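You operate a simulated robot arm through the tools that you are given. There is no shell and no other tool.

You run a simulated two-armed robot. Do the job below in one go: nothing can be reset, and whatever is moved stays where it is left.

TASK
Rub the oxide off the earth bracket, then clamp the strap down.
Fine: use the abrasive pad and put it back; lower the strap, then turn the clamp tight. What is to be rubbed or washed off counts as gone when no trace of it is left.

The check looks at the end state, three seconds after you hand in, the way a careful person would. Anything else that was tipped, shoved, dropped, spilled or broken makes it a failure.

THE ROBOT
Two 7-joint arms with two-finger parallel grippers on one trunk that stands fixed in place. Base frame: the origin is at the foot of the trunk, x ahead of it, y to its left, z up. Readings come in m, degrees, newtons and seconds.
The left shoulder is at [0.02, 0.138, 1.4], the right one opposite. With the tool pointing down near the work surface each hand reaches from about 0.1 to 0.5 m from the base axis, measured 20 degrees to its own side. Payload 1.57 kg a hand.
The TCP of each hand is the grasp point between the finger pads, 0.03 m short of the fingertips. In the tool frame z runs along the fingers and y along their closing line. The gripper opens to 0.08 m. The fingers are 0.017 m wide and 0.012 m thick; the gripper's body (0.04 by 0.082 m) begins 0.08 m behind the TCP.
Orientation is that of the tool frame in the base frame, as a unit quaternion [w, x, y, z]. With the fingers straight down and closing along the base's y, the tool's x points along the base's -x, its y along +y and its z along -z.

THE INTERFACE
- The arms move only by the tool send_rows. It takes "left_steps", "right_steps" or both (then of equal length, played together; a hand with none holds still); each is a list of rows, each a list of 7 numbers: the shift along the tool's x, y, z in m, then the turn, a rotation vector about the tool's x, y, z in rad, then the opening, from 0 (shut) to 1 (fully open). In form: [[dx, dy, dz, ax, ay, az, claw], ...]. A call has 1 to 20 rows; each row shifts and turns the commanded pose from where the row before left it, along the tool's axes as they then stand. Each row takes 0.2 s and may step no farther than 0.05 m and 8.6 degrees from the row before; otherwise, or with a gripper value out of range, the whole call is refused. Where a pose cannot be reached the arm comes as near as it can. A force on the tool above 40 N (or 10 N above the force at the start of the call, whichever is more), or a blocked arm, ends the call early, and 0.2 s more pass. Each finger travels about 0.045 m/s and halts on what it meets, pressing with about 43 N; the grip force reading is that of the motor and also rises with nothing between the fingers. The clock runs only during rows and for 0.2 s after the last one: add rows that do not move to give the fingers time. It gives the time, the measured TCP pose, the force on the tool (base axes), the opening and the grip force at its end, in the units of the frame above (readings bear some noise), with the torque about the TCP (base axes, N m) and any sound that the robot's microphone picked up.
- Cameras (640 x 400 px; columns grow to the right, rows downward): "scene" is now at [0.1777, 0.049, 1.3463]; the picture's right is [0.63, -0.78, 0.00], its down [-0.02, -0.02, -1.00] and it looks along [0.78, 0.63, -0.03] (base axes); focal length 214 px, centre (320, 200). "left" rides on the left gripper at [0.072, 0.007, -0.122] in its tool frame; the picture's right is [-0.09, 1.00, 0.00], its down [-0.84, -0.08, -0.54] and it looks along [-0.54, -0.05, 0.84] (tool axes); focal length 238 px, centre (320, 200). "right" rides on the right gripper at [0.072, -0.007, -0.122] in its tool frame; the picture's right is [0.09, 1.00, 0.00], its down [-0.84, 0.08, -0.54] and it looks along [-0.54, 0.05, 0.84] (tool axes); focal length 238 px, centre (320, 200). There is no depth. A picture from a camera that has moved, and an enlarged one, comes with that camera's place and axes in the base frame and with its lens. The place of the scene camera against the robot may be out by one fixed shift of up to 0.018 m in any direction.
- get_image(camera): a new picture of that camera. It takes no simulated time.
- slide_trunk(by): slides the trunk up (or, below 0, down) by that many m; the arms and the scene camera ride with it, the base frame stays. It gives what a move gives, with no picture.
- pan_tilt(pan, tilt): turns the head with the scene camera to pan (to the left, within 60 degrees either way) and tilt (down, from -29 to 69), counted from straight ahead of the robot. It gives what a move gives.
- inspect(camera, box): a new picture of the part [left, top, right, bottom] of that camera's present view, enlarged. It takes no simulated time.
- close_job(): hands the job in; it is judged then, once.

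Nothing tells you positions but the pictures and the camera data. Unless the task says otherwise, let go and move clear before handing in.

The tools are called after "Call:" as a command line: name --argument value ..., lists and objects as JSON in quotes. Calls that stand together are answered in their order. send_rows: Moves the arms, as the interface text tells. Its arguments: {"type":"object","properties":{"left_steps":{"type":"array"},"right_steps":{"type":"array"}},"required":[]} The other tools are called the same way: slide_trunk (by) slides the trunk up or down; pan_tilt (pan, tilt) turns the head that bears the scene camera; get_image (camera) takes a picture; inspect (camera, box) takes an enlarged picture of a part of a camera's view; close_job () hands the job in.

At the start:

```text
time: 0.0
left_ee_pos: [0.1628, 0.3181, 1.2487]
left_tcp_rot: [-0.2, -0.034, 0.979, -0.016]
left_wrist_force: [0.1, 0.0, -0.3]
left_torque: [0.02, 0.01, 0.0]
left_grip_width: 0.0799
left_gripper_force: 0.1
right_ee_pos: [0.2835, 0.0201, 1.2857]
right_tcp_rot: [-0.052, 0.001, 0.999, -0.004]
right_wrist_force: [0.7, -0.1, 0.9]
right_torque: [0.0, -0.01, 0.01]
right_grip_width: 0.0801
right_gripper_force: 0.0
trunk travel left (down, up): [-0.775, 0.465]
head pan, tilt: [39.0, 1.6]
```

scene: 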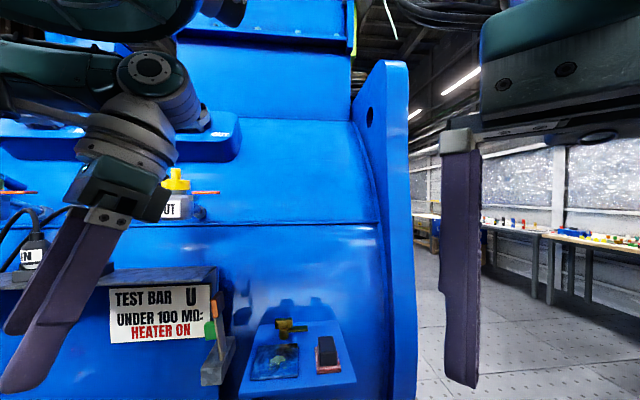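
right: 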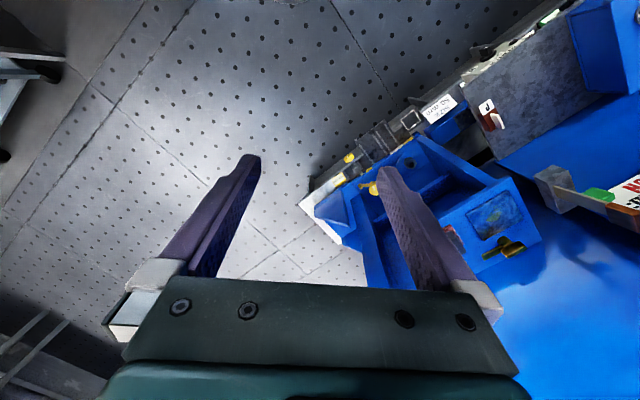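
left: 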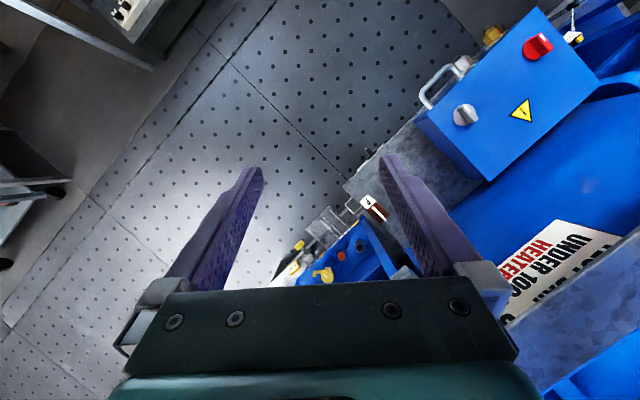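

I see a blue machine with a small shelf carrying a bracket plate, a yellowish clamp and what looks like an abrasive pad. I'll look around with the head and zoom in before moving anything.

Call:
inspect --camera "scene" --box '[200, 280, 400, 400]'

Call:
inspect --camera "right" --box '[300, 100, 620, 300]'

Call:
pan_tilt --pan 35 --tilt 35

```text
3.20 times, centred on (300, 340) of scene
camera zoom: at [0.1777, 0.049, 1.3463], right [0.63, -0.78, 0.0], down [-0.02, -0.02, -1.0], along [0.78, 0.63, -0.03], focal length 686 px, centre (384, -248)
```

zoom: 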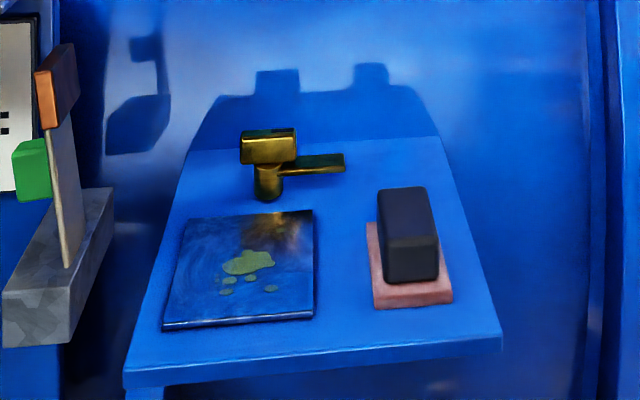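

```text
2.00 times, centred on (460, 200) of right
camera zoom: at [0.2248, 0.0159, 1.4142], right [-0.09, 1.0, 0.0], down [0.89, 0.08, 0.45], along [0.45, 0.04, -0.89], focal length 477 px, centre (40, 200)
```

zoom: 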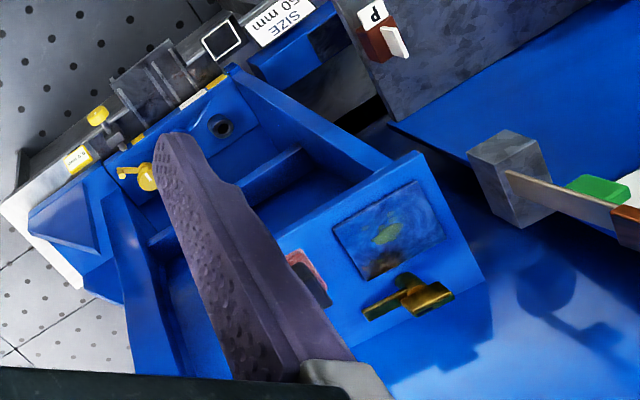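

```text
time: 1.0
left_ee_pos: [0.1625, 0.318, 1.2487]
left_tcp_rot: [-0.2, -0.034, 0.979, -0.016]
left_wrist_force: [0.7, 0.3, -0.4]
left_torque: [0.01, -0.04, 0.01]
left_grip_width: 0.0801
left_gripper_force: 0.1
right_ee_pos: [0.2834, 0.0206, 1.2848]
right_tcp_rot: [-0.053, 0.0, 0.999, -0.005]
right_wrist_force: [-0.4, -0.8, 1.2]
right_torque: [0.01, 0.01, -0.02]
right_grip_width: 0.0799
right_gripper_force: 0.0
trunk travel left (down, up): [-0.775, 0.465]
head pan, tilt: [35.0, 35.0]
```

The head has been tilted down; I take fresh pictures of the shelf with the bracket, the pad and the brass clamp.

Call:
get_image --camera "scene"

Call:
inspect --camera "scene" --box '[240, 120, 400, 220]'

```text
taken
camera scene: at [0.1794, 0.0425, 1.2928], right [0.57, -0.82, 0.0], down [-0.47, -0.33, -0.82], along [0.67, 0.47, -0.57], focal length 214 px, centre (320, 200)
```

scene: 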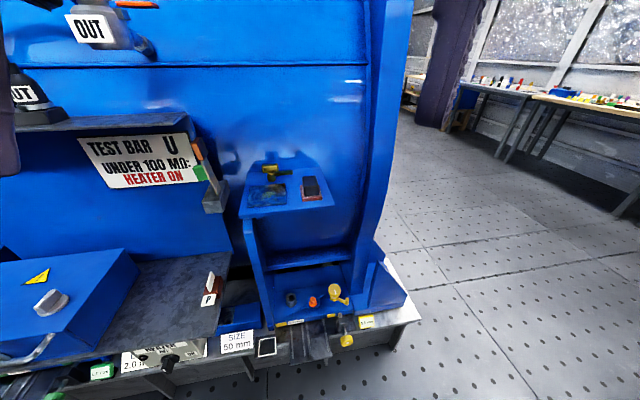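

```text
4.00 times, centred on (320, 170) of scene
camera zoom: at [0.1794, 0.0425, 1.2928], right [0.57, -0.82, 0.0], down [-0.47, -0.33, -0.82], along [0.67, 0.47, -0.57], focal length 858 px, centre (320, 320)
```

zoom: 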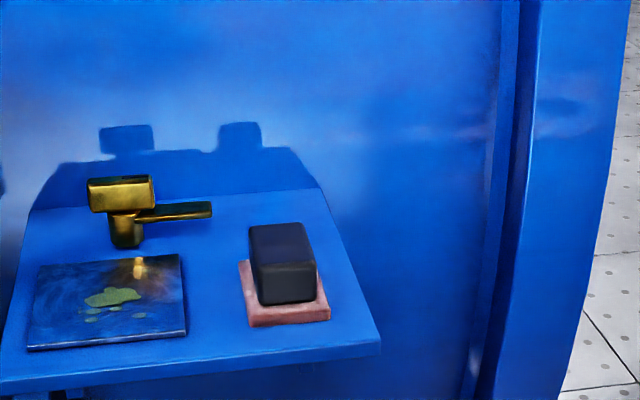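

The shelf lies to the front left, roughly x 0.45, y 0.26, z 1.07. I'll straighten the left hand and bring it a little nearer and higher, so its camera looks onto the shelf.

Call:
send_rows --left_steps '[[0, 0, 0, -0.015, -0.134, 0, 1], [0, 0, 0, -0.015, -0.134, 0, 1], [0, 0, 0, -0.015, -0.134, 0, 1], [-0.03, -0.02, -0.01, 0, 0, 0, 1], [-0.03, -0.02, -0.01, 0, 0, 0, 1], [-0.03, -0.02, -0.01, 0, 0, 0, 1], [-0.03, -0.02, -0.01, 0, 0, 0, 1], [0, 0, 0, 0, 0, 0, 1], [0, 0, 0, 0, 0, 0, 1]]' --right_steps '[[0, -0.03, 0, 0, 0, 0, 1], [0, -0.03, 0, 0, 0, 0, 1], [0, -0.03, 0, 0, 0, 0, 1], [0, -0.03, 0, 0, 0, 0, 1], [0, 0, 0, 0, 0, 0, 1], [0, 0, 0, 0, 0, 0, 1], [0, 0, 0, 0, 0, 0, 1], [0, 0, 0, 0, 0, 0, 1], [0, 0, 0, 0, 0, 0, 1]]'

Call:
get_image --camera "left"

Call:
get_image --camera "scene"

Call:
get_image --camera "right"

```text
time: 2.4
left_ee_pos: [0.2247, 0.2553, 1.2397]
left_tcp_rot: [-0.061, -0.082, 0.986, -0.128]
left_wrist_force: [0.1, -0.2, 0.1]
left_torque: [-0.03, 0.01, 0.0]
left_grip_width: 0.0799
left_gripper_force: 0.0
left hand out of reach, approached as far as the arm can: row 2
right_ee_pos: [0.2811, -0.098, 1.2815]
right_tcp_rot: [-0.063, -0.005, 0.998, -0.009]
right_wrist_force: [0.3, -0.3, -0.3]
right_torque: [0.01, 0.03, -0.02]
right_grip_width: 0.0801
right_gripper_force: 0.0
trunk travel left (down, up): [-0.775, 0.465]
head pan, tilt: [35.0, 35.0]
stopped in row 6 (left hand): the arm was blocked; the commanded pose is now the measured one
```

```text
taken
camera left: at [0.1668, 0.2828, 1.3655], right [-0.09, 0.96, -0.25], down [0.89, 0.19, 0.42], along [0.45, -0.19, -0.87], focal length 238 px, centre (320, 200)
```

left: 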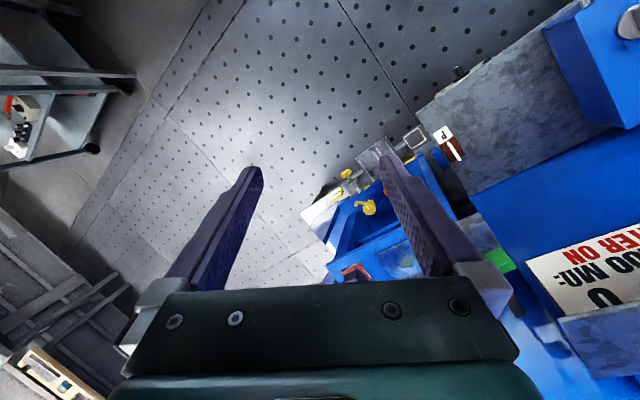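

```text
taken
camera scene: at [0.1793, 0.0424, 1.2927], right [0.57, -0.82, 0.0], down [-0.47, -0.33, -0.82], along [0.67, 0.47, -0.57], focal length 214 px, centre (320, 200)
```

scene: 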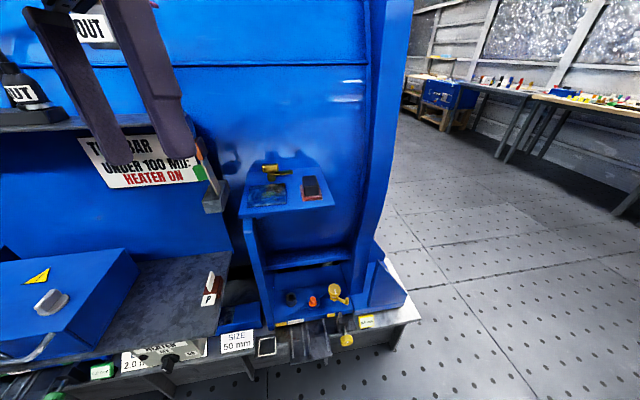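

```text
taken
camera right: at [0.2242, -0.1026, 1.4109], right [-0.1, 0.99, -0.01], down [0.9, 0.1, 0.43], along [0.43, 0.04, -0.9], focal length 238 px, centre (320, 200)
```

right: 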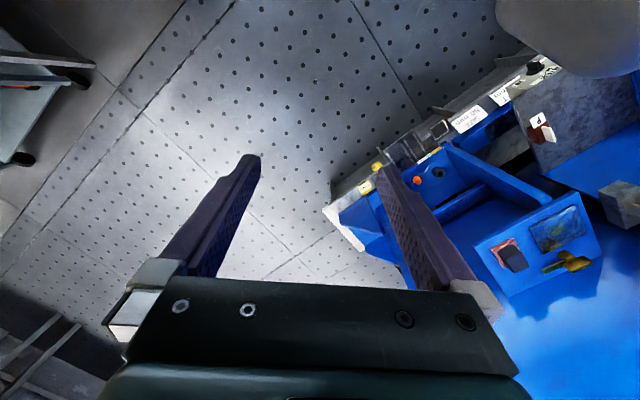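

The left hand ran into its own joint limits close to the shoulder; nothing was touched. The shelf seems turned about 43 degrees, with the bracket near [0.43, 0.37, 1.0]. I'll move the left hand lower and forward, where the arm is freer.

Call:
send_rows --left_steps '[[-0.027, -0.003, 0.023, 0, 0, 0, 1], [-0.027, -0.003, 0.023, 0, 0, 0, 1], [-0.027, -0.003, 0.023, 0, 0, 0, 1], [0, 0, 0, 0, 0, 0, 1]]'

Call:
get_image --camera "left"

```text
time: 3.0
left_ee_pos: [0.2645, 0.2459, 1.1882]
left_tcp_rot: [-0.057, -0.141, 0.966, -0.211]
left_wrist_force: [0.7, 0.5, 0.1]
left_torque: [0.03, -0.02, 0.02]
left_grip_width: 0.0801
left_gripper_force: 0.0
right_ee_pos: [0.2814, -0.0997, 1.2804]
right_tcp_rot: [-0.062, -0.005, 0.998, -0.01]
right_wrist_force: [0.0, 0.3, 0.4]
right_torque: [0.02, 0.0, 0.01]
right_grip_width: 0.0801
right_gripper_force: 0.1
trunk travel left (down, up): [-0.775, 0.465]
head pan, tilt: [35.0, 35.0]
stopped in row 3 (left hand): the arm was blocked; the commanded pose is now the measured one
```

```text
taken
camera left: at [0.2006, 0.2851, 1.3084], right [-0.21, 0.89, -0.41], down [0.85, 0.37, 0.38], along [0.49, -0.27, -0.83], focal length 238 px, centre (320, 200)
```

left: 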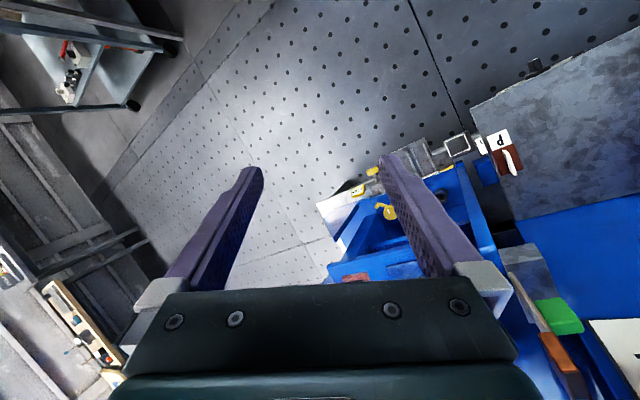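

The left arm reports blocked again and its tilt drifts; I'll look at the arm itself with the scene camera to find out whether it touches the machine.

Call:
pan_tilt --pan 58 --tilt 10

Call:
get_image --camera "scene"

```text
time: 3.9
left_ee_pos: [0.2629, 0.2456, 1.189]
left_tcp_rot: [-0.056, -0.139, 0.966, -0.211]
left_wrist_force: [0.5, 0.3, 0.5]
left_torque: [0.0, -0.02, 0.01]
left_grip_width: 0.0799
left_gripper_force: 0.0
right_ee_pos: [0.2799, -0.0989, 1.2797]
right_tcp_rot: [-0.062, -0.005, 0.998, -0.009]
right_wrist_force: [-0.6, -0.2, -0.3]
right_torque: [-0.02, 0.01, -0.01]
right_grip_width: 0.08
right_gripper_force: 0.0
trunk travel left (down, up): [-0.775, 0.465]
head pan, tilt: [58.0, 10.0]
```

```text
taken
camera scene: at [0.1566, 0.0708, 1.3328], right [0.85, -0.53, 0.0], down [-0.09, -0.15, -0.98], along [0.52, 0.83, -0.17], focal length 214 px, centre (320, 200)
```

scene: 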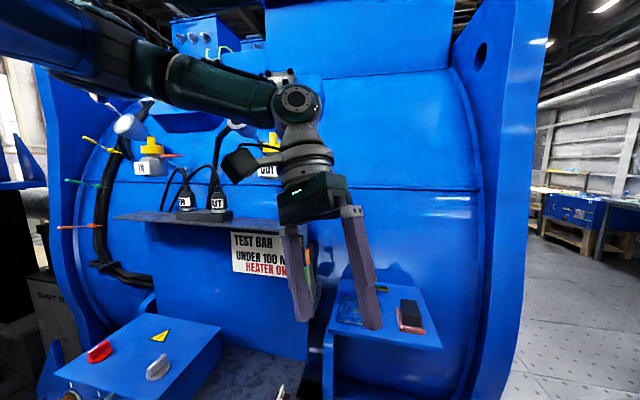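

The arm is clear of everything, so this is a wrist limit. I'll turn the hand about the vertical towards the machine (about 45 degrees), which should suit both the arm and the shelf's angle.

Call:
send_rows --left_steps '[[0, 0, 0, -0.071, -0.054, -0.098, 1], [0, 0, 0, -0.071, -0.054, -0.098, 1], [0, 0, 0, -0.071, -0.054, -0.098, 1], [0, 0, 0, -0.071, -0.054, -0.098, 1], [0, 0, 0, -0.071, -0.054, -0.098, 1], [0, 0, 0, 0, 0, 0, 1]]'

Call:
get_image --camera "left"

Call:
get_image --camera "scene"

```text
time: 4.6
left_ee_pos: [0.2557, 0.2378, 1.1774]
left_tcp_rot: [-0.052, -0.318, 0.929, -0.18]
left_wrist_force: [-0.2, 0.6, -0.1]
left_torque: [0.0, 0.02, -0.04]
left_grip_width: 0.0801
left_gripper_force: 0.0
right_ee_pos: [0.2794, -0.0994, 1.2793]
right_tcp_rot: [-0.062, -0.005, 0.998, -0.01]
right_wrist_force: [-0.2, 0.0, 0.7]
right_torque: [-0.02, 0.01, -0.02]
right_grip_width: 0.08
right_gripper_force: 0.0
trunk travel left (down, up): [-0.775, 0.465]
head pan, tilt: [58.0, 10.0]
stopped in row 3 (left hand): the arm was blocked; the commanded pose is now the measured one
```

```text
taken
camera left: at [0.1947, 0.2458, 1.3035], right [-0.54, 0.78, -0.32], down [0.7, 0.62, 0.35], along [0.47, -0.04, -0.88], focal length 238 px, centre (320, 200)
```

left: 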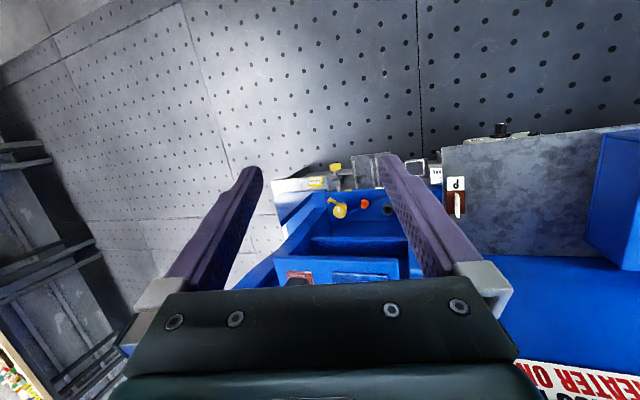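

```text
taken
camera scene: at [0.1565, 0.0708, 1.3328], right [0.85, -0.53, 0.0], down [-0.09, -0.15, -0.98], along [0.52, 0.84, -0.17], focal length 214 px, centre (320, 200)
```

scene: 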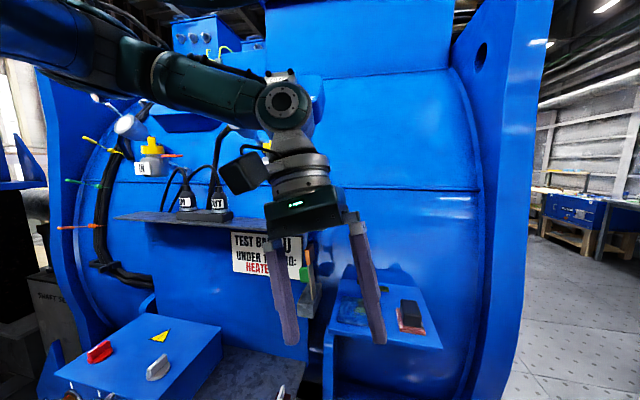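

Turning helped; the remaining tilt comes from the forearm lying too level. I'll raise the trunk so that the hand can hang lower relative to the shoulder.

Call:
slide_trunk --by 0.2

Call:
get_image --camera "scene"

Call:
get_image --camera "left"

Call:
get_image --camera "right"

```text
time: 6.8
left_ee_pos: [0.2569, 0.2377, 1.3772]
left_tcp_rot: [-0.052, -0.318, 0.929, -0.18]
left_wrist_force: [0.9, -0.4, 0.6]
left_torque: [0.0, 0.01, 0.01]
left_grip_width: 0.0797
left_gripper_force: 0.0
right_ee_pos: [0.281, -0.0987, 1.4806]
right_tcp_rot: [-0.062, -0.005, 0.998, -0.009]
right_wrist_force: [-0.2, -0.2, -0.3]
right_torque: [0.0, 0.03, -0.04]
right_grip_width: 0.0801
right_gripper_force: 0.0
trunk travel left (down, up): [-0.975, 0.265]
head pan, tilt: [58.0, 10.0]
```

```text
taken
camera scene: at [0.1565, 0.0708, 1.5328], right [0.85, -0.53, 0.0], down [-0.09, -0.15, -0.98], along [0.52, 0.84, -0.17], focal length 214 px, centre (320, 200)
```

scene: 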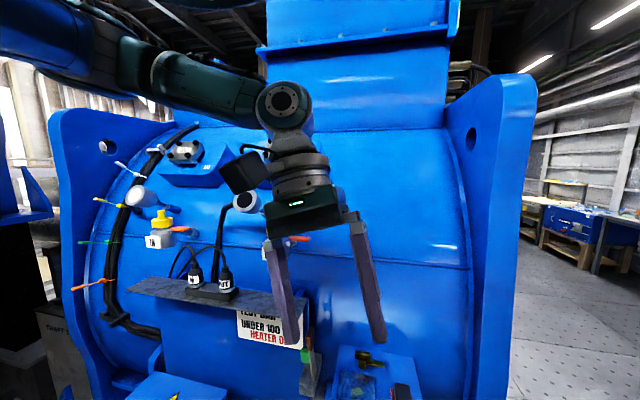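

```text
taken
camera left: at [0.1948, 0.2456, 1.5038], right [-0.53, 0.78, -0.32], down [0.7, 0.62, 0.35], along [0.47, -0.04, -0.88], focal length 238 px, centre (320, 200)
```

left: 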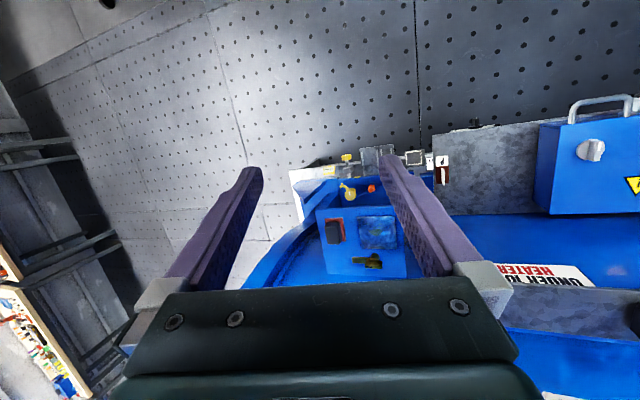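

```text
taken
camera right: at [0.2242, -0.1025, 1.6107], right [-0.1, 0.99, -0.01], down [0.9, 0.1, 0.43], along [0.43, 0.04, -0.9], focal length 238 px, centre (320, 200)
```

right: 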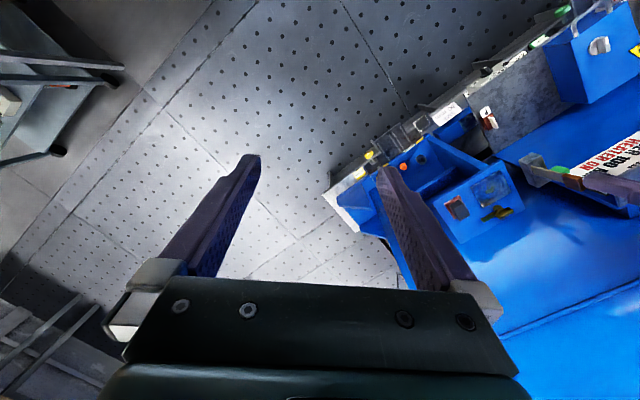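

Good, now the left and right hand cameras both see the shelf. I take enlarged views to triangulate.

Call:
inspect --camera "right" --box '[400, 140, 560, 240]'

Call:
inspect --camera "left" --box '[270, 180, 430, 280]'

Call:
pan_tilt --pan 38 --tilt 45

Call:
get_image --camera "scene"

```text
4.00 times, centred on (480, 190) of right
camera zoom: at [0.2242, -0.1025, 1.6107], right [-0.1, 0.99, -0.01], down [0.9, 0.1, 0.43], along [0.43, 0.04, -0.9], focal length 953 px, centre (-320, 240)
```

zoom: 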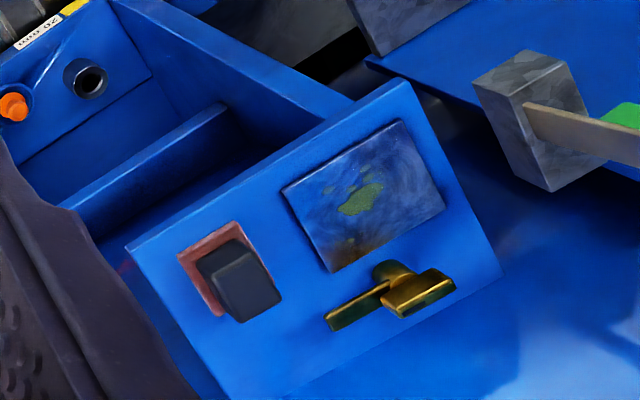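

```text
4.00 times, centred on (350, 230) of left
camera zoom: at [0.1948, 0.2456, 1.5038], right [-0.53, 0.78, -0.32], down [0.7, 0.62, 0.35], along [0.47, -0.04, -0.88], focal length 953 px, centre (200, 80)
```

zoom: 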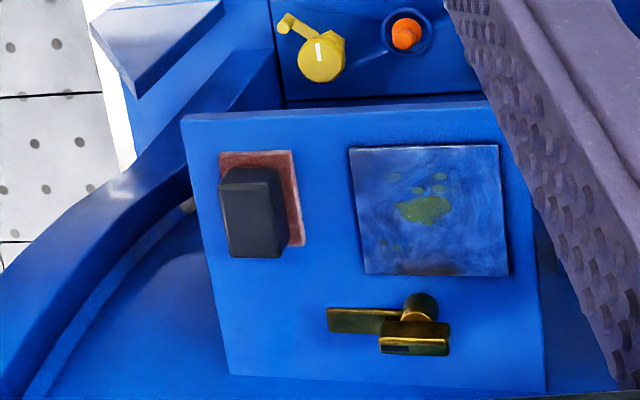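

```text
time: 7.8
left_ee_pos: [0.2572, 0.238, 1.3773]
left_tcp_rot: [-0.052, -0.318, 0.929, -0.18]
left_wrist_force: [1.2, -0.4, 0.8]
left_torque: [0.0, -0.03, 0.0]
left_grip_width: 0.08
left_gripper_force: 0.0
right_ee_pos: [0.2809, -0.099, 1.4804]
right_tcp_rot: [-0.062, -0.005, 0.998, -0.01]
right_wrist_force: [-0.4, -1.1, 0.1]
right_torque: [0.0, 0.01, 0.02]
right_grip_width: 0.0801
right_gripper_force: 0.1
trunk travel left (down, up): [-0.975, 0.265]
head pan, tilt: [38.0, 45.0]
```

```text
taken
camera scene: at [0.1713, 0.0421, 1.478], right [0.62, -0.79, 0.0], down [-0.56, -0.44, -0.71], along [0.56, 0.44, -0.71], focal length 214 px, centre (320, 200)
```

scene: 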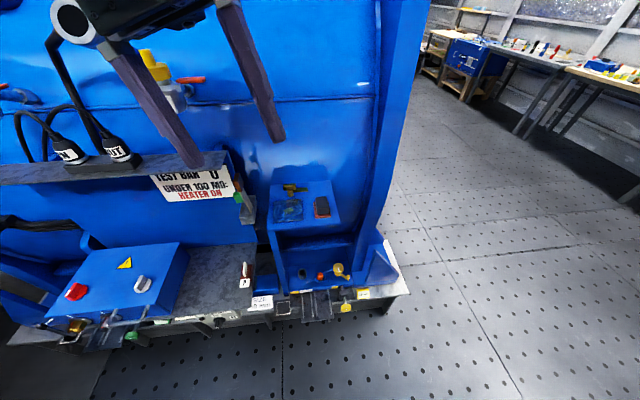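

Triangulating the two hand cameras: the plate is about 78 mm square, centre [0.428, 0.371], top z 1.023; the pad block is at [0.488, 0.298], top z 1.053, shelf top z 1.0175, and the machine is turned about 46 degrees. Now I lower the left hand in front of the shelf and straighten it.

Call:
send_rows --left_steps '[[-0.0175, 0.0129, 0.0348, 0, 0, 0, 1], [-0.0175, 0.0129, 0.0348, 0, 0, 0, 1], [-0.0175, 0.0129, 0.0348, 0, 0, 0, 1], [0, 0, 0, -0.073, -0.06, -0.0354, 1], [0, 0, 0, -0.073, -0.06, -0.0354, 1], [0, 0, 0, -0.073, -0.06, -0.0354, 1], [0, 0, 0, -0.073, -0.06, -0.0354, 1], [0, 0, 0, 0, 0, 0, 1]]'

Call:
get_image --camera "left"

Call:
get_image --camera "scene"

```text
time: 8.8
left_ee_pos: [0.2554, 0.2811, 1.2434]
left_tcp_rot: [-0.052, -0.426, 0.882, -0.197]
left_wrist_force: [-0.5, 0.1, -0.9]
left_torque: [-0.02, -0.02, 0.0]
left_grip_width: 0.0801
left_gripper_force: 0.1
right_ee_pos: [0.2809, -0.0982, 1.4808]
right_tcp_rot: [-0.062, -0.005, 0.998, -0.009]
right_wrist_force: [-0.1, -0.5, 0.3]
right_torque: [-0.02, -0.01, 0.0]
right_grip_width: 0.0801
right_gripper_force: 0.0
trunk travel left (down, up): [-0.975, 0.265]
head pan, tilt: [38.0, 45.0]
stopped in row 4 (left hand): the arm was blocked; the commanded pose is now the measured one
```

```text
taken
camera left: at [0.1966, 0.2796, 1.3718], right [-0.71, 0.62, -0.33], down [0.55, 0.78, 0.3], along [0.45, 0.04, -0.89], focal length 238 px, centre (320, 200)
```

left: 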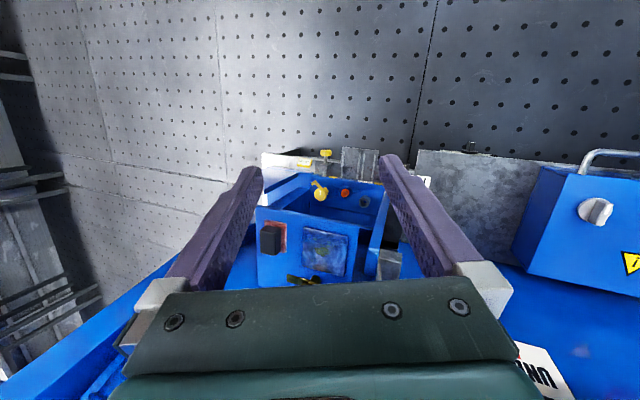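

```text
taken
camera scene: at [0.1713, 0.042, 1.4779], right [0.62, -0.79, 0.0], down [-0.56, -0.44, -0.71], along [0.56, 0.44, -0.71], focal length 214 px, centre (320, 200)
```

scene: 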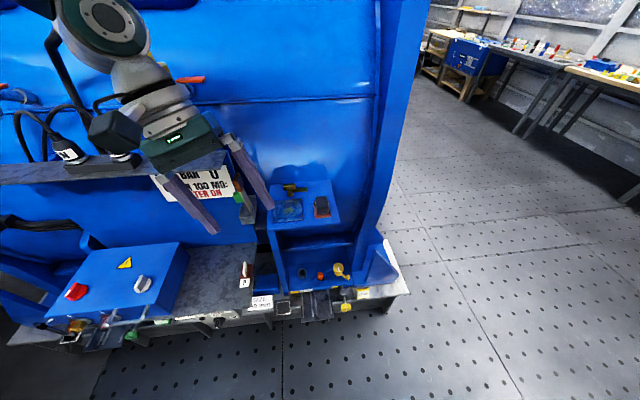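

The wrist still sits at a limit while the arm is folded. I'll extend the hand forward over the shelf's front (well above it) and see whether the tilt frees up.

Call:
send_rows --left_steps '[[-0.021, -0.0257, 0.0025, 0, 0, 0, 1], [-0.021, -0.0257, 0.0025, 0, 0, 0, 1], [-0.021, -0.0257, 0.0025, 0, 0, 0, 1], [0, 0, 0, 0, 0, 0, 1]]'

Call:
get_image --camera "scene"

```text
time: 9.2
left_ee_pos: [0.2678, 0.302, 1.2377]
left_tcp_rot: [-0.057, -0.499, 0.834, -0.228]
left_wrist_force: [1.1, -0.5, -1.1]
left_torque: [0.0, 0.03, -0.02]
left_grip_width: 0.08
left_gripper_force: 0.1
left hand out of reach, approached as far as the arm can: row 1, 2
right_ee_pos: [0.2804, -0.0984, 1.48]
right_tcp_rot: [-0.062, -0.005, 0.998, -0.009]
right_wrist_force: [0.2, -0.5, 0.3]
right_torque: [0.01, 0.0, -0.01]
right_grip_width: 0.08
right_gripper_force: 0.1
trunk travel left (down, up): [-0.975, 0.265]
head pan, tilt: [38.0, 45.0]
stopped in row 2 (left hand): the arm was blocked; the commanded pose is now the measured one
```

```text
taken
camera scene: at [0.1713, 0.042, 1.4779], right [0.62, -0.79, 0.0], down [-0.56, -0.44, -0.71], along [0.56, 0.44, -0.71], focal length 214 px, centre (320, 200)
```

scene: 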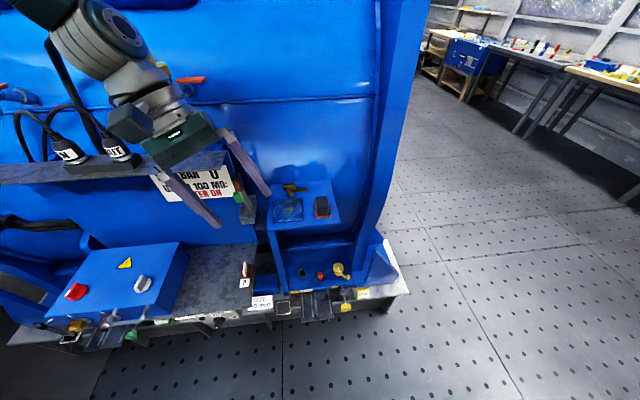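

The arm turned instead of extending, so I want to see its elbow and forearm before choosing another route.

Call:
pan_tilt --pan 60 --tilt -10

Call:
get_image --camera "scene"

```text
time: 10.5
left_ee_pos: [0.2702, 0.3012, 1.2382]
left_tcp_rot: [-0.055, -0.499, 0.834, -0.228]
left_wrist_force: [0.2, -0.6, 0.1]
left_torque: [0.01, -0.02, 0.02]
left_grip_width: 0.0798
left_gripper_force: 0.0
right_ee_pos: [0.2805, -0.0982, 1.4807]
right_tcp_rot: [-0.062, -0.005, 0.998, -0.009]
right_wrist_force: [-0.1, -1.0, -1.2]
right_torque: [0.0, 0.01, -0.01]
right_grip_width: 0.0798
right_gripper_force: 0.1
trunk travel left (down, up): [-0.975, 0.265]
head pan, tilt: [60.0, -10.0]
```

```text
taken
camera scene: at [0.1494, 0.065, 1.564], right [0.87, -0.5, 0.0], down [0.09, 0.15, -0.98], along [0.49, 0.85, 0.17], focal length 214 px, centre (320, 200)
```

scene: 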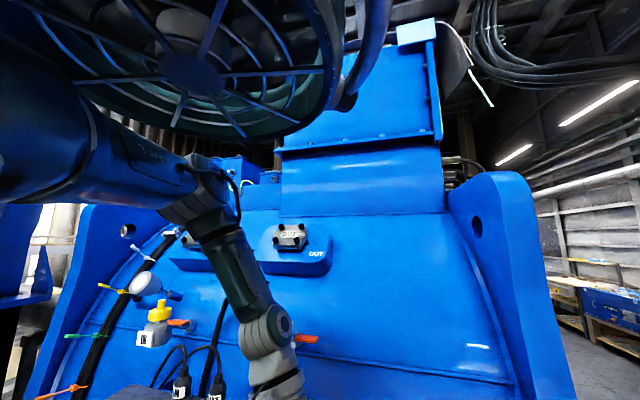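

The elbow is up and the forearm is steep, and the wrist is folded in close to the shoulder. I'll tip the fingers back towards the robot, which carries the wrist outwards, and see whether the arm follows cleanly.

Call:
send_rows --left_steps '[[0, 0, 0, -0.132, 0.044, 0, 1], [0, 0, 0, -0.132, 0.044, 0, 1], [0, 0, 0, -0.132, 0.044, 0, 1], [0, 0, 0, 0, 0, 0, 1]]'

Call:
get_image --camera "scene"

```text
time: 11.1
left_ee_pos: [0.2329, 0.3139, 1.2393]
left_tcp_rot: [-0.159, -0.551, 0.797, -0.19]
left_wrist_force: [0.5, -0.7, 1.1]
left_torque: [-0.01, -0.04, -0.03]
left_grip_width: 0.0797
left_gripper_force: 0.1
left hand out of reach, approached as far as the arm can: row 1, 2
right_ee_pos: [0.2813, -0.0988, 1.4789]
right_tcp_rot: [-0.062, -0.005, 0.998, -0.01]
right_wrist_force: [0.2, -0.7, -0.4]
right_torque: [0.0, -0.01, 0.0]
right_grip_width: 0.0799
right_gripper_force: 0.1
trunk travel left (down, up): [-0.975, 0.265]
head pan, tilt: [60.0, -10.0]
stopped in row 2 (left hand): the arm was blocked; the commanded pose is now the measured one
```

```text
taken
camera scene: at [0.1494, 0.065, 1.5641], right [0.87, -0.5, 0.0], down [0.09, 0.15, -0.98], along [0.49, 0.85, 0.17], focal length 214 px, centre (320, 200)
```

scene: 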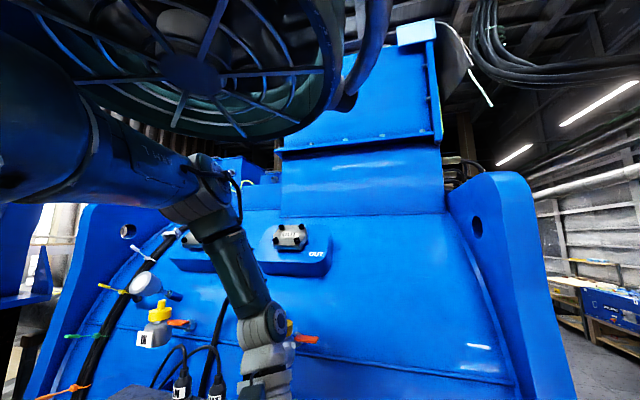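

I check the area around the left wrist for a possible physical obstruction.

Call:
pan_tilt --pan 60 --tilt 20

Call:
get_image --camera "scene"

Call:
get_image --camera "left"

Call:
get_image --camera "right"

```text
time: 12.0
left_ee_pos: [0.2336, 0.3145, 1.2402]
left_tcp_rot: [-0.159, -0.551, 0.797, -0.192]
left_wrist_force: [0.8, 0.2, 0.5]
left_torque: [-0.01, 0.0, -0.01]
left_grip_width: 0.0801
left_gripper_force: 0.0
right_ee_pos: [0.2811, -0.0988, 1.4804]
right_tcp_rot: [-0.062, -0.005, 0.998, -0.01]
right_wrist_force: [0.1, 0.4, 0.4]
right_torque: [-0.01, 0.02, 0.0]
right_grip_width: 0.0801
right_gripper_force: 0.0
trunk travel left (down, up): [-0.975, 0.265]
head pan, tilt: [60.0, 20.0]
```

```text
taken
camera scene: at [0.1538, 0.0726, 1.5166], right [0.87, -0.5, 0.0], down [-0.17, -0.3, -0.94], along [0.47, 0.81, -0.34], focal length 214 px, centre (320, 200)
```

scene: 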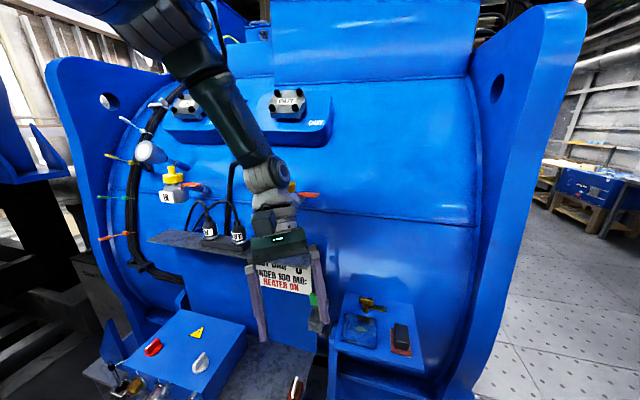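

```text
taken
camera left: at [0.2087, 0.3158, 1.38], right [-0.9, 0.39, -0.17], down [0.38, 0.92, 0.1], along [0.2, 0.02, -0.98], focal length 238 px, centre (320, 200)
```

left: 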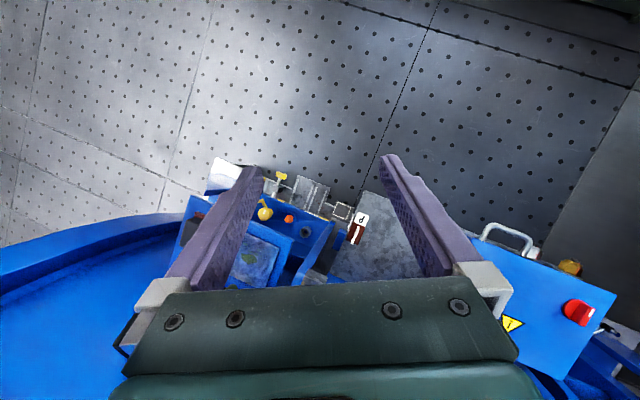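

```text
taken
camera right: at [0.2242, -0.1025, 1.6108], right [-0.1, 0.99, -0.01], down [0.9, 0.1, 0.43], along [0.43, 0.04, -0.9], focal length 238 px, centre (320, 200)
```

right: 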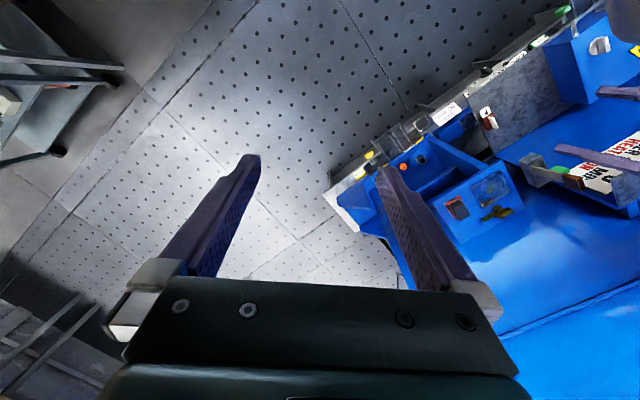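

Nothing seems to touch the machine. I'll go back up towards the starting pose (in trunk terms) to free the arm's posture and observe how well it follows.

Call:
send_rows --left_steps '[[0.0228, 0.0082, -0.0349, 0, 0, 0, 1], [0.0228, 0.0082, -0.0349, 0, 0, 0, 1], [0.0228, 0.0082, -0.0349, 0, 0, 0, 1], [0.0228, 0.0082, -0.0349, 0, 0, 0, 1], [0, 0, 0, 0, 0, 0, 1]]'

```text
time: 12.5
left_ee_pos: [0.1216, 0.3143, 1.2427]
left_tcp_rot: [-0.269, -0.578, 0.762, -0.116]
left_wrist_force: [0.3, 0.6, 0.2]
left_torque: [0.02, 0.0, 0.0]
left_grip_width: 0.0799
left_gripper_force: 0.0
right_ee_pos: [0.2802, -0.0987, 1.4808]
right_tcp_rot: [-0.06, -0.005, 0.998, -0.01]
right_wrist_force: [0.4, -0.2, -0.3]
right_torque: [-0.03, -0.04, -0.02]
right_grip_width: 0.0802
right_gripper_force: 0.0
trunk travel left (down, up): [-0.975, 0.265]
head pan, tilt: [60.0, 20.0]
stopped in row 2 (left hand): the arm was blocked; the commanded pose is now the measured one
```

The arm overshot sideways while going up, so it is switching posture. I'll test with very small steps and pauses.

Call:
send_rows --left_steps '[[0, 0, 0, 0, 0, 0, 1], [0.0054, 0.0013, -0.0083, 0, 0, 0, 1], [0, 0, 0, 0, 0, 0, 1], [0, 0, 0, 0, 0, 0, 1]]'

Call:
get_image --camera "scene"

```text
time: 13.5
left_ee_pos: [0.1108, 0.3122, 1.2496]
left_tcp_rot: [-0.28, -0.582, 0.755, -0.115]
left_wrist_force: [1.7, 0.1, -0.4]
left_torque: [-0.01, 0.03, -0.01]
left_grip_width: 0.0799
left_gripper_force: 0.0
right_ee_pos: [0.2807, -0.099, 1.482]
right_tcp_rot: [-0.062, -0.004, 0.998, -0.01]
right_wrist_force: [-0.6, 0.5, -0.3]
right_torque: [0.02, 0.03, -0.02]
right_grip_width: 0.08
right_gripper_force: 0.1
trunk travel left (down, up): [-0.975, 0.265]
head pan, tilt: [60.0, 20.0]
```

```text
taken
camera scene: at [0.1538, 0.0726, 1.5166], right [0.87, -0.5, 0.0], down [-0.17, -0.3, -0.94], along [0.47, 0.81, -0.34], focal length 214 px, centre (320, 200)
```

scene: 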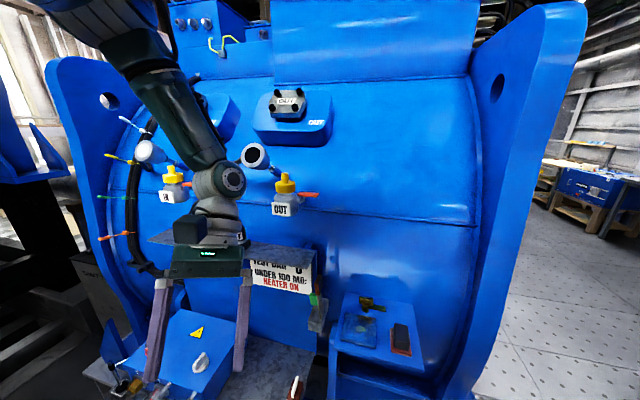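

With small steps it follows. I continue upwards slowly.

Call:
send_rows --left_steps '[[0.0111, 0.003, -0.0163, 0, 0, 0, 1], [0.0111, 0.003, -0.0163, 0, 0, 0, 1], [0.0111, 0.003, -0.0163, 0, 0, 0, 1], [0.0111, 0.003, -0.0163, 0, 0, 0, 1], [0.0111, 0.003, -0.0163, 0, 0, 0, 1], [0, 0, 0, 0, 0, 0, 1], [0, 0, 0, 0, 0, 0, 1]]'

```text
time: 14.4
left_ee_pos: [0.115, 0.2737, 1.3004]
left_tcp_rot: [-0.312, -0.571, 0.739, -0.176]
left_wrist_force: [0.0, 1.2, -0.2]
left_torque: [0.02, -0.01, 0.01]
left_grip_width: 0.0801
left_gripper_force: 0.1
right_ee_pos: [0.2796, -0.0985, 1.4795]
right_tcp_rot: [-0.062, -0.005, 0.998, -0.01]
right_wrist_force: [-0.5, 0.3, -0.2]
right_torque: [0.02, 0.02, 0.02]
right_grip_width: 0.0801
right_gripper_force: 0.1
trunk travel left (down, up): [-0.975, 0.265]
head pan, tilt: [60.0, 20.0]
stopped in row 4 (left hand): the arm was blocked; the commanded pose is now the measured one
```

Still dragging. I take a look at the upper part of the arm again to understand its posture.

Call:
pan_tilt --pan 60 --tilt 0

Call:
get_image --camera "scene"

Call:
get_image --camera "right"

```text
time: 15.2
left_ee_pos: [0.1131, 0.2736, 1.2991]
left_tcp_rot: [-0.312, -0.572, 0.738, -0.177]
left_wrist_force: [-0.3, 0.2, 0.6]
left_torque: [0.0, -0.01, 0.0]
left_grip_width: 0.0801
left_gripper_force: 0.3
right_ee_pos: [0.2805, -0.0989, 1.4808]
right_tcp_rot: [-0.062, -0.006, 0.998, -0.01]
right_wrist_force: [-0.3, -1.2, -0.6]
right_torque: [-0.02, -0.03, 0.02]
right_grip_width: 0.0798
right_gripper_force: 0.0
trunk travel left (down, up): [-0.975, 0.265]
head pan, tilt: [60.0, 0.0]
```

```text
taken
camera scene: at [0.1522, 0.0699, 1.5488], right [0.87, -0.5, 0.0], down [0.0, 0.0, -1.0], along [0.5, 0.87, 0.0], focal length 214 px, centre (320, 200)
```

scene: 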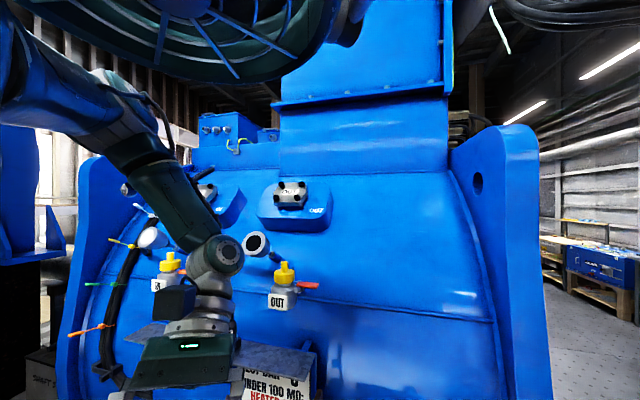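

```text
taken
camera right: at [0.2242, -0.1024, 1.6108], right [-0.1, 0.99, -0.01], down [0.9, 0.1, 0.43], along [0.43, 0.04, -0.9], focal length 238 px, centre (320, 200)
```

right: 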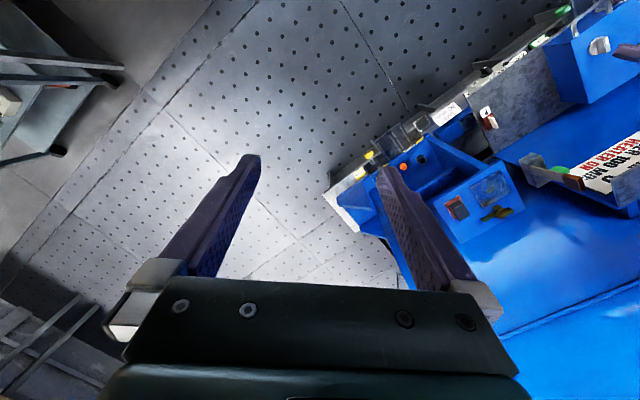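

The upper arm points left and the forearm hangs. The right hand works well in the mirrored area in front of the chest, so I'll move the left hand there (forward, inward, up) to get the arm into a better posture, and shift the right hand aside.

Call:
send_rows --left_steps '[[0.0124, -0.0215, -0.0052, 0, 0, 0, 1], [0.0124, -0.0215, -0.0052, 0, 0, 0, 1], [0.0124, -0.0215, -0.0052, 0, 0, 0, 1], [0.0124, -0.0215, -0.0052, 0, 0, 0, 1], [0, 0, 0, 0, 0, 0, 1], [0, 0, 0, 0, 0, 0, 1]]' --right_steps '[[0, -0.03, 0, 0, 0, 0, 1], [0, -0.03, 0, 0, 0, 0, 1], [0, -0.03, 0, 0, 0, 0, 1], [0, -0.03, 0, 0, 0, 0, 1], [0, 0, 0, 0, 0, 0, 1], [0, 0, 0, 0, 0, 0, 1]]'

Call:
get_image --camera "scene"

```text
time: 16.8
left_ee_pos: [0.1949, 0.2255, 1.3399]
left_tcp_rot: [-0.312, -0.571, 0.739, -0.176]
left_wrist_force: [0.4, 0.2, 0.0]
left_torque: [-0.04, 0.01, -0.04]
left_grip_width: 0.08
left_gripper_force: 0.0
right_ee_pos: [0.2664, -0.2245, 1.4542]
right_tcp_rot: [-0.121, -0.011, 0.991, -0.047]
right_wrist_force: [0.1, -0.6, -0.8]
right_torque: [0.01, 0.02, -0.01]
right_grip_width: 0.08
right_gripper_force: 0.0
trunk travel left (down, up): [-0.975, 0.265]
head pan, tilt: [60.0, 0.0]
stopped in row 6 (right hand): the arm was blocked; the commanded pose is now the measured one
```

```text
taken
camera scene: at [0.1522, 0.0699, 1.5488], right [0.87, -0.5, 0.0], down [0.0, 0.0, -1.0], along [0.5, 0.87, 0.0], focal length 214 px, centre (320, 200)
```

scene: 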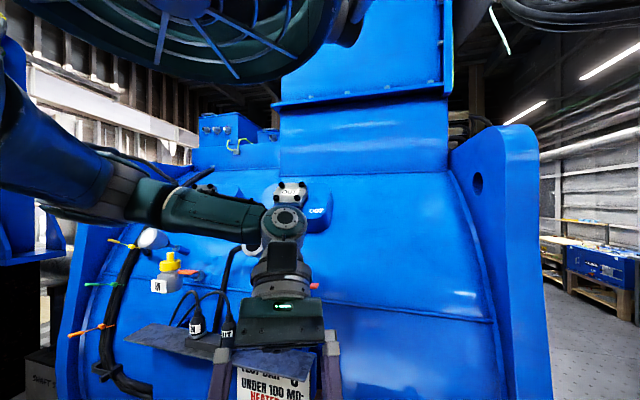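

The left arm followed exactly and its posture is now different. I continue towards the chest and then bring the fingers upright.

Call:
send_rows --left_steps '[[0.0208, -0.021, -0.0003, 0, 0, 0, 1], [0.0208, -0.021, -0.0003, 0, 0, 0, 1], [0.0208, -0.021, -0.0003, 0, 0, 0, 1], [0.0208, -0.021, -0.0003, 0, 0, 0, 1], [0.0208, -0.021, -0.0003, 0, 0, 0, 1], [0, 0, 0, 0, 0, 0, 1], [0, 0, 0, 0.0173, -0.121, 0, 1], [0, 0, 0, 0.0173, -0.121, 0, 1], [0, 0, 0, 0.0173, -0.121, 0, 1], [0, 0, 0, 0, 0, 0, 1]]'

Call:
get_image --camera "scene"

```text
time: 19.0
left_ee_pos: [0.2765, 0.1205, 1.3998]
left_tcp_rot: [-0.157, -0.602, 0.778, -0.088]
left_wrist_force: [-0.2, -0.2, 0.8]
left_torque: [-0.01, 0.03, -0.03]
left_grip_width: 0.0801
left_gripper_force: 0.1
right_ee_pos: [0.2653, -0.2242, 1.4541]
right_tcp_rot: [-0.121, -0.01, 0.991, -0.047]
right_wrist_force: [-0.3, 0.4, 0.1]
right_torque: [0.0, 0.0, 0.01]
right_grip_width: 0.0799
right_gripper_force: 0.0
trunk travel left (down, up): [-0.975, 0.265]
head pan, tilt: [60.0, 0.0]
```

```text
taken
camera scene: at [0.1522, 0.0699, 1.5489], right [0.87, -0.5, 0.0], down [0.0, 0.0, -1.0], along [0.5, 0.87, 0.0], focal length 214 px, centre (320, 200)
```

scene: 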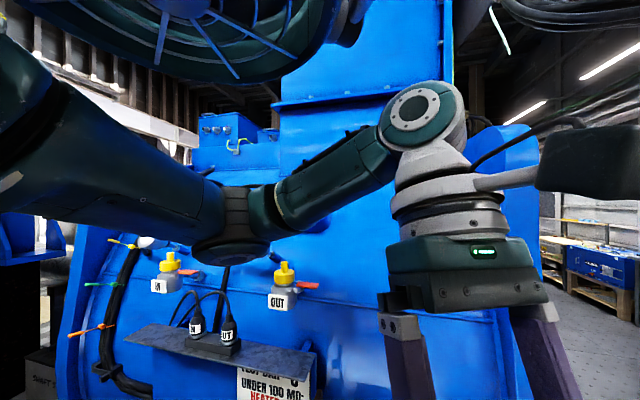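

Now it follows perfectly. I set the hand upright with the 46-degree yaw that matches the shelf, and move the right hand back out of its limit.

Call:
send_rows --left_steps '[[0, 0, 0, -0.008, -0.0727, 0.1017, 1], [0, 0, 0, -0.008, -0.0727, 0.1017, 1], [0, 0, 0, -0.008, -0.0727, 0.1017, 1], [0, 0, 0, -0.008, -0.0727, 0.1017, 1], [0, 0, 0, -0.008, -0.0727, 0.1017, 1], [0, 0, 0, 0, 0, 0, 1], [0, 0, 0, 0, 0, 0, 1]]'

Call:
get_image --camera "left"

```text
time: 20.6
left_ee_pos: [0.2767, 0.1203, 1.3995]
left_tcp_rot: [-0.002, -0.39, 0.921, -0.001]
left_wrist_force: [0.2, -0.5, -0.2]
left_torque: [-0.02, 0.03, 0.0]
left_grip_width: 0.0802
left_gripper_force: 0.1
right_ee_pos: [0.2659, -0.2243, 1.4535]
right_tcp_rot: [-0.121, -0.011, 0.991, -0.048]
right_wrist_force: [0.1, -0.4, -0.9]
right_torque: [-0.01, -0.01, -0.02]
right_grip_width: 0.0803
right_gripper_force: 0.0
trunk travel left (down, up): [-0.975, 0.265]
head pan, tilt: [60.0, 0.0]
```

```text
taken
camera left: at [0.2243, 0.0737, 1.5218], right [-0.65, 0.76, 0.0], down [0.64, 0.55, 0.54], along [0.41, 0.35, -0.84], focal length 238 px, centre (320, 200)
```

left: 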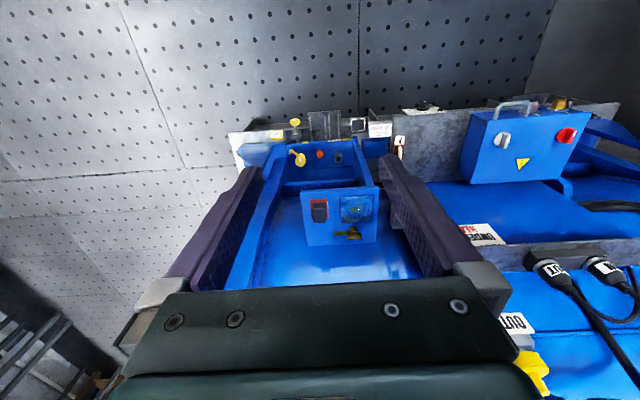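

The hand is upright and aligned with the shelf. Next I move it forward and down for a close look with the hand camera.

Call:
send_rows --left_steps '[[-0.02, 0.004, 0.025, 0, 0, 0, 1], [-0.02, 0.004, 0.025, 0, 0, 0, 1], [-0.02, 0.004, 0.025, 0, 0, 0, 1], [-0.02, 0.004, 0.025, 0, 0, 0, 1], [-0.02, 0.004, 0.025, 0, 0, 0, 1], [-0.02, 0.004, 0.025, 0, 0, 0, 1], [0, 0, 0, 0, 0, 0, 1]]'

Call:
get_image --camera "left"

Call:
get_image --camera "scene"

```text
time: 22.2
left_ee_pos: [0.3445, 0.2226, 1.2483]
left_tcp_rot: [-0.002, -0.39, 0.921, -0.001]
left_wrist_force: [-0.5, 0.9, 0.9]
left_torque: [-0.01, -0.02, -0.01]
left_grip_width: 0.0798
left_gripper_force: 0.1
right_ee_pos: [0.2657, -0.2242, 1.4535]
right_tcp_rot: [-0.121, -0.011, 0.991, -0.047]
right_wrist_force: [-0.8, 0.1, -0.5]
right_torque: [0.0, -0.01, 0.0]
right_grip_width: 0.08
right_gripper_force: 0.0
trunk travel left (down, up): [-0.975, 0.265]
head pan, tilt: [60.0, 0.0]
```

```text
taken
camera left: at [0.2907, 0.1757, 1.3707], right [-0.65, 0.76, 0.0], down [0.64, 0.55, 0.54], along [0.41, 0.35, -0.84], focal length 238 px, centre (320, 200)
```

left: 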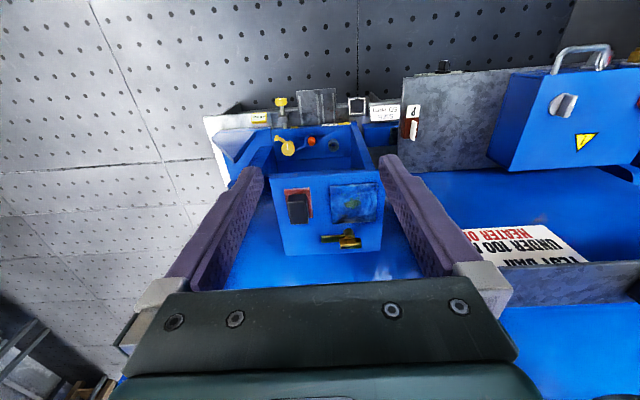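

```text
taken
camera scene: at [0.1522, 0.0699, 1.5489], right [0.87, -0.5, 0.0], down [0.0, 0.0, -1.0], along [0.5, 0.87, 0.0], focal length 214 px, centre (320, 200)
```

scene: 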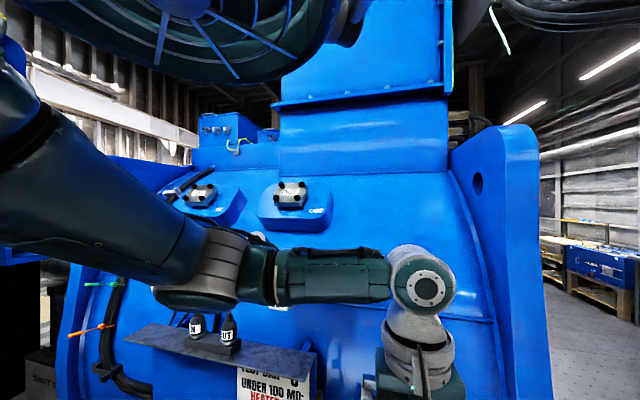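

Good. I enlarge the shelf in the hand camera to study the clamp and strap.

Call:
inspect --camera "left" --box '[264, 165, 392, 255]'

Call:
pan_tilt --pan 38 --tilt 40

Call:
get_image --camera "scene"

```text
4.44 times, centred on (328, 210) of left
camera zoom: at [0.2907, 0.1757, 1.3707], right [-0.65, 0.76, 0.0], down [0.64, 0.55, 0.54], along [0.41, 0.35, -0.84], focal length 1059 px, centre (284, 156)
```

zoom: 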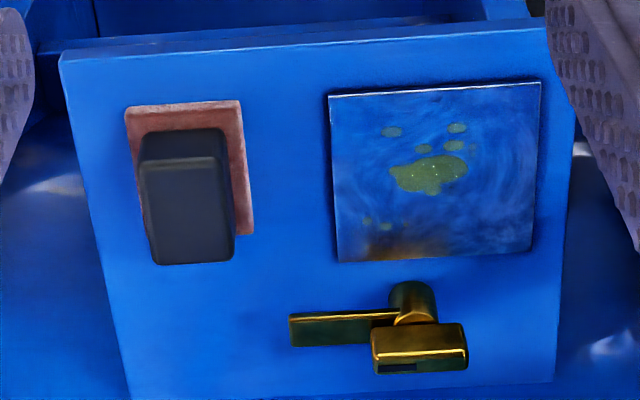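

```text
time: 23.3
left_ee_pos: [0.3437, 0.2225, 1.2473]
left_tcp_rot: [-0.002, -0.39, 0.921, -0.001]
left_wrist_force: [-0.5, 0.8, 0.1]
left_torque: [0.01, -0.02, -0.02]
left_grip_width: 0.08
left_gripper_force: 0.0
right_ee_pos: [0.2661, -0.2256, 1.4539]
right_tcp_rot: [-0.121, -0.011, 0.991, -0.048]
right_wrist_force: [1.0, -0.1, -0.7]
right_torque: [0.04, 0.03, 0.03]
right_grip_width: 0.0798
right_gripper_force: 0.0
trunk travel left (down, up): [-0.975, 0.265]
head pan, tilt: [38.0, 40.0]
```

```text
taken
camera scene: at [0.1742, 0.0444, 1.4852], right [0.62, -0.79, 0.0], down [-0.51, -0.4, -0.77], along [0.6, 0.47, -0.64], focal length 214 px, centre (320, 200)
```

scene: 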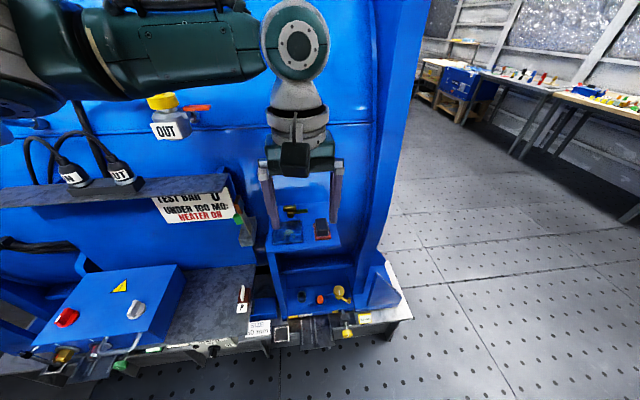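

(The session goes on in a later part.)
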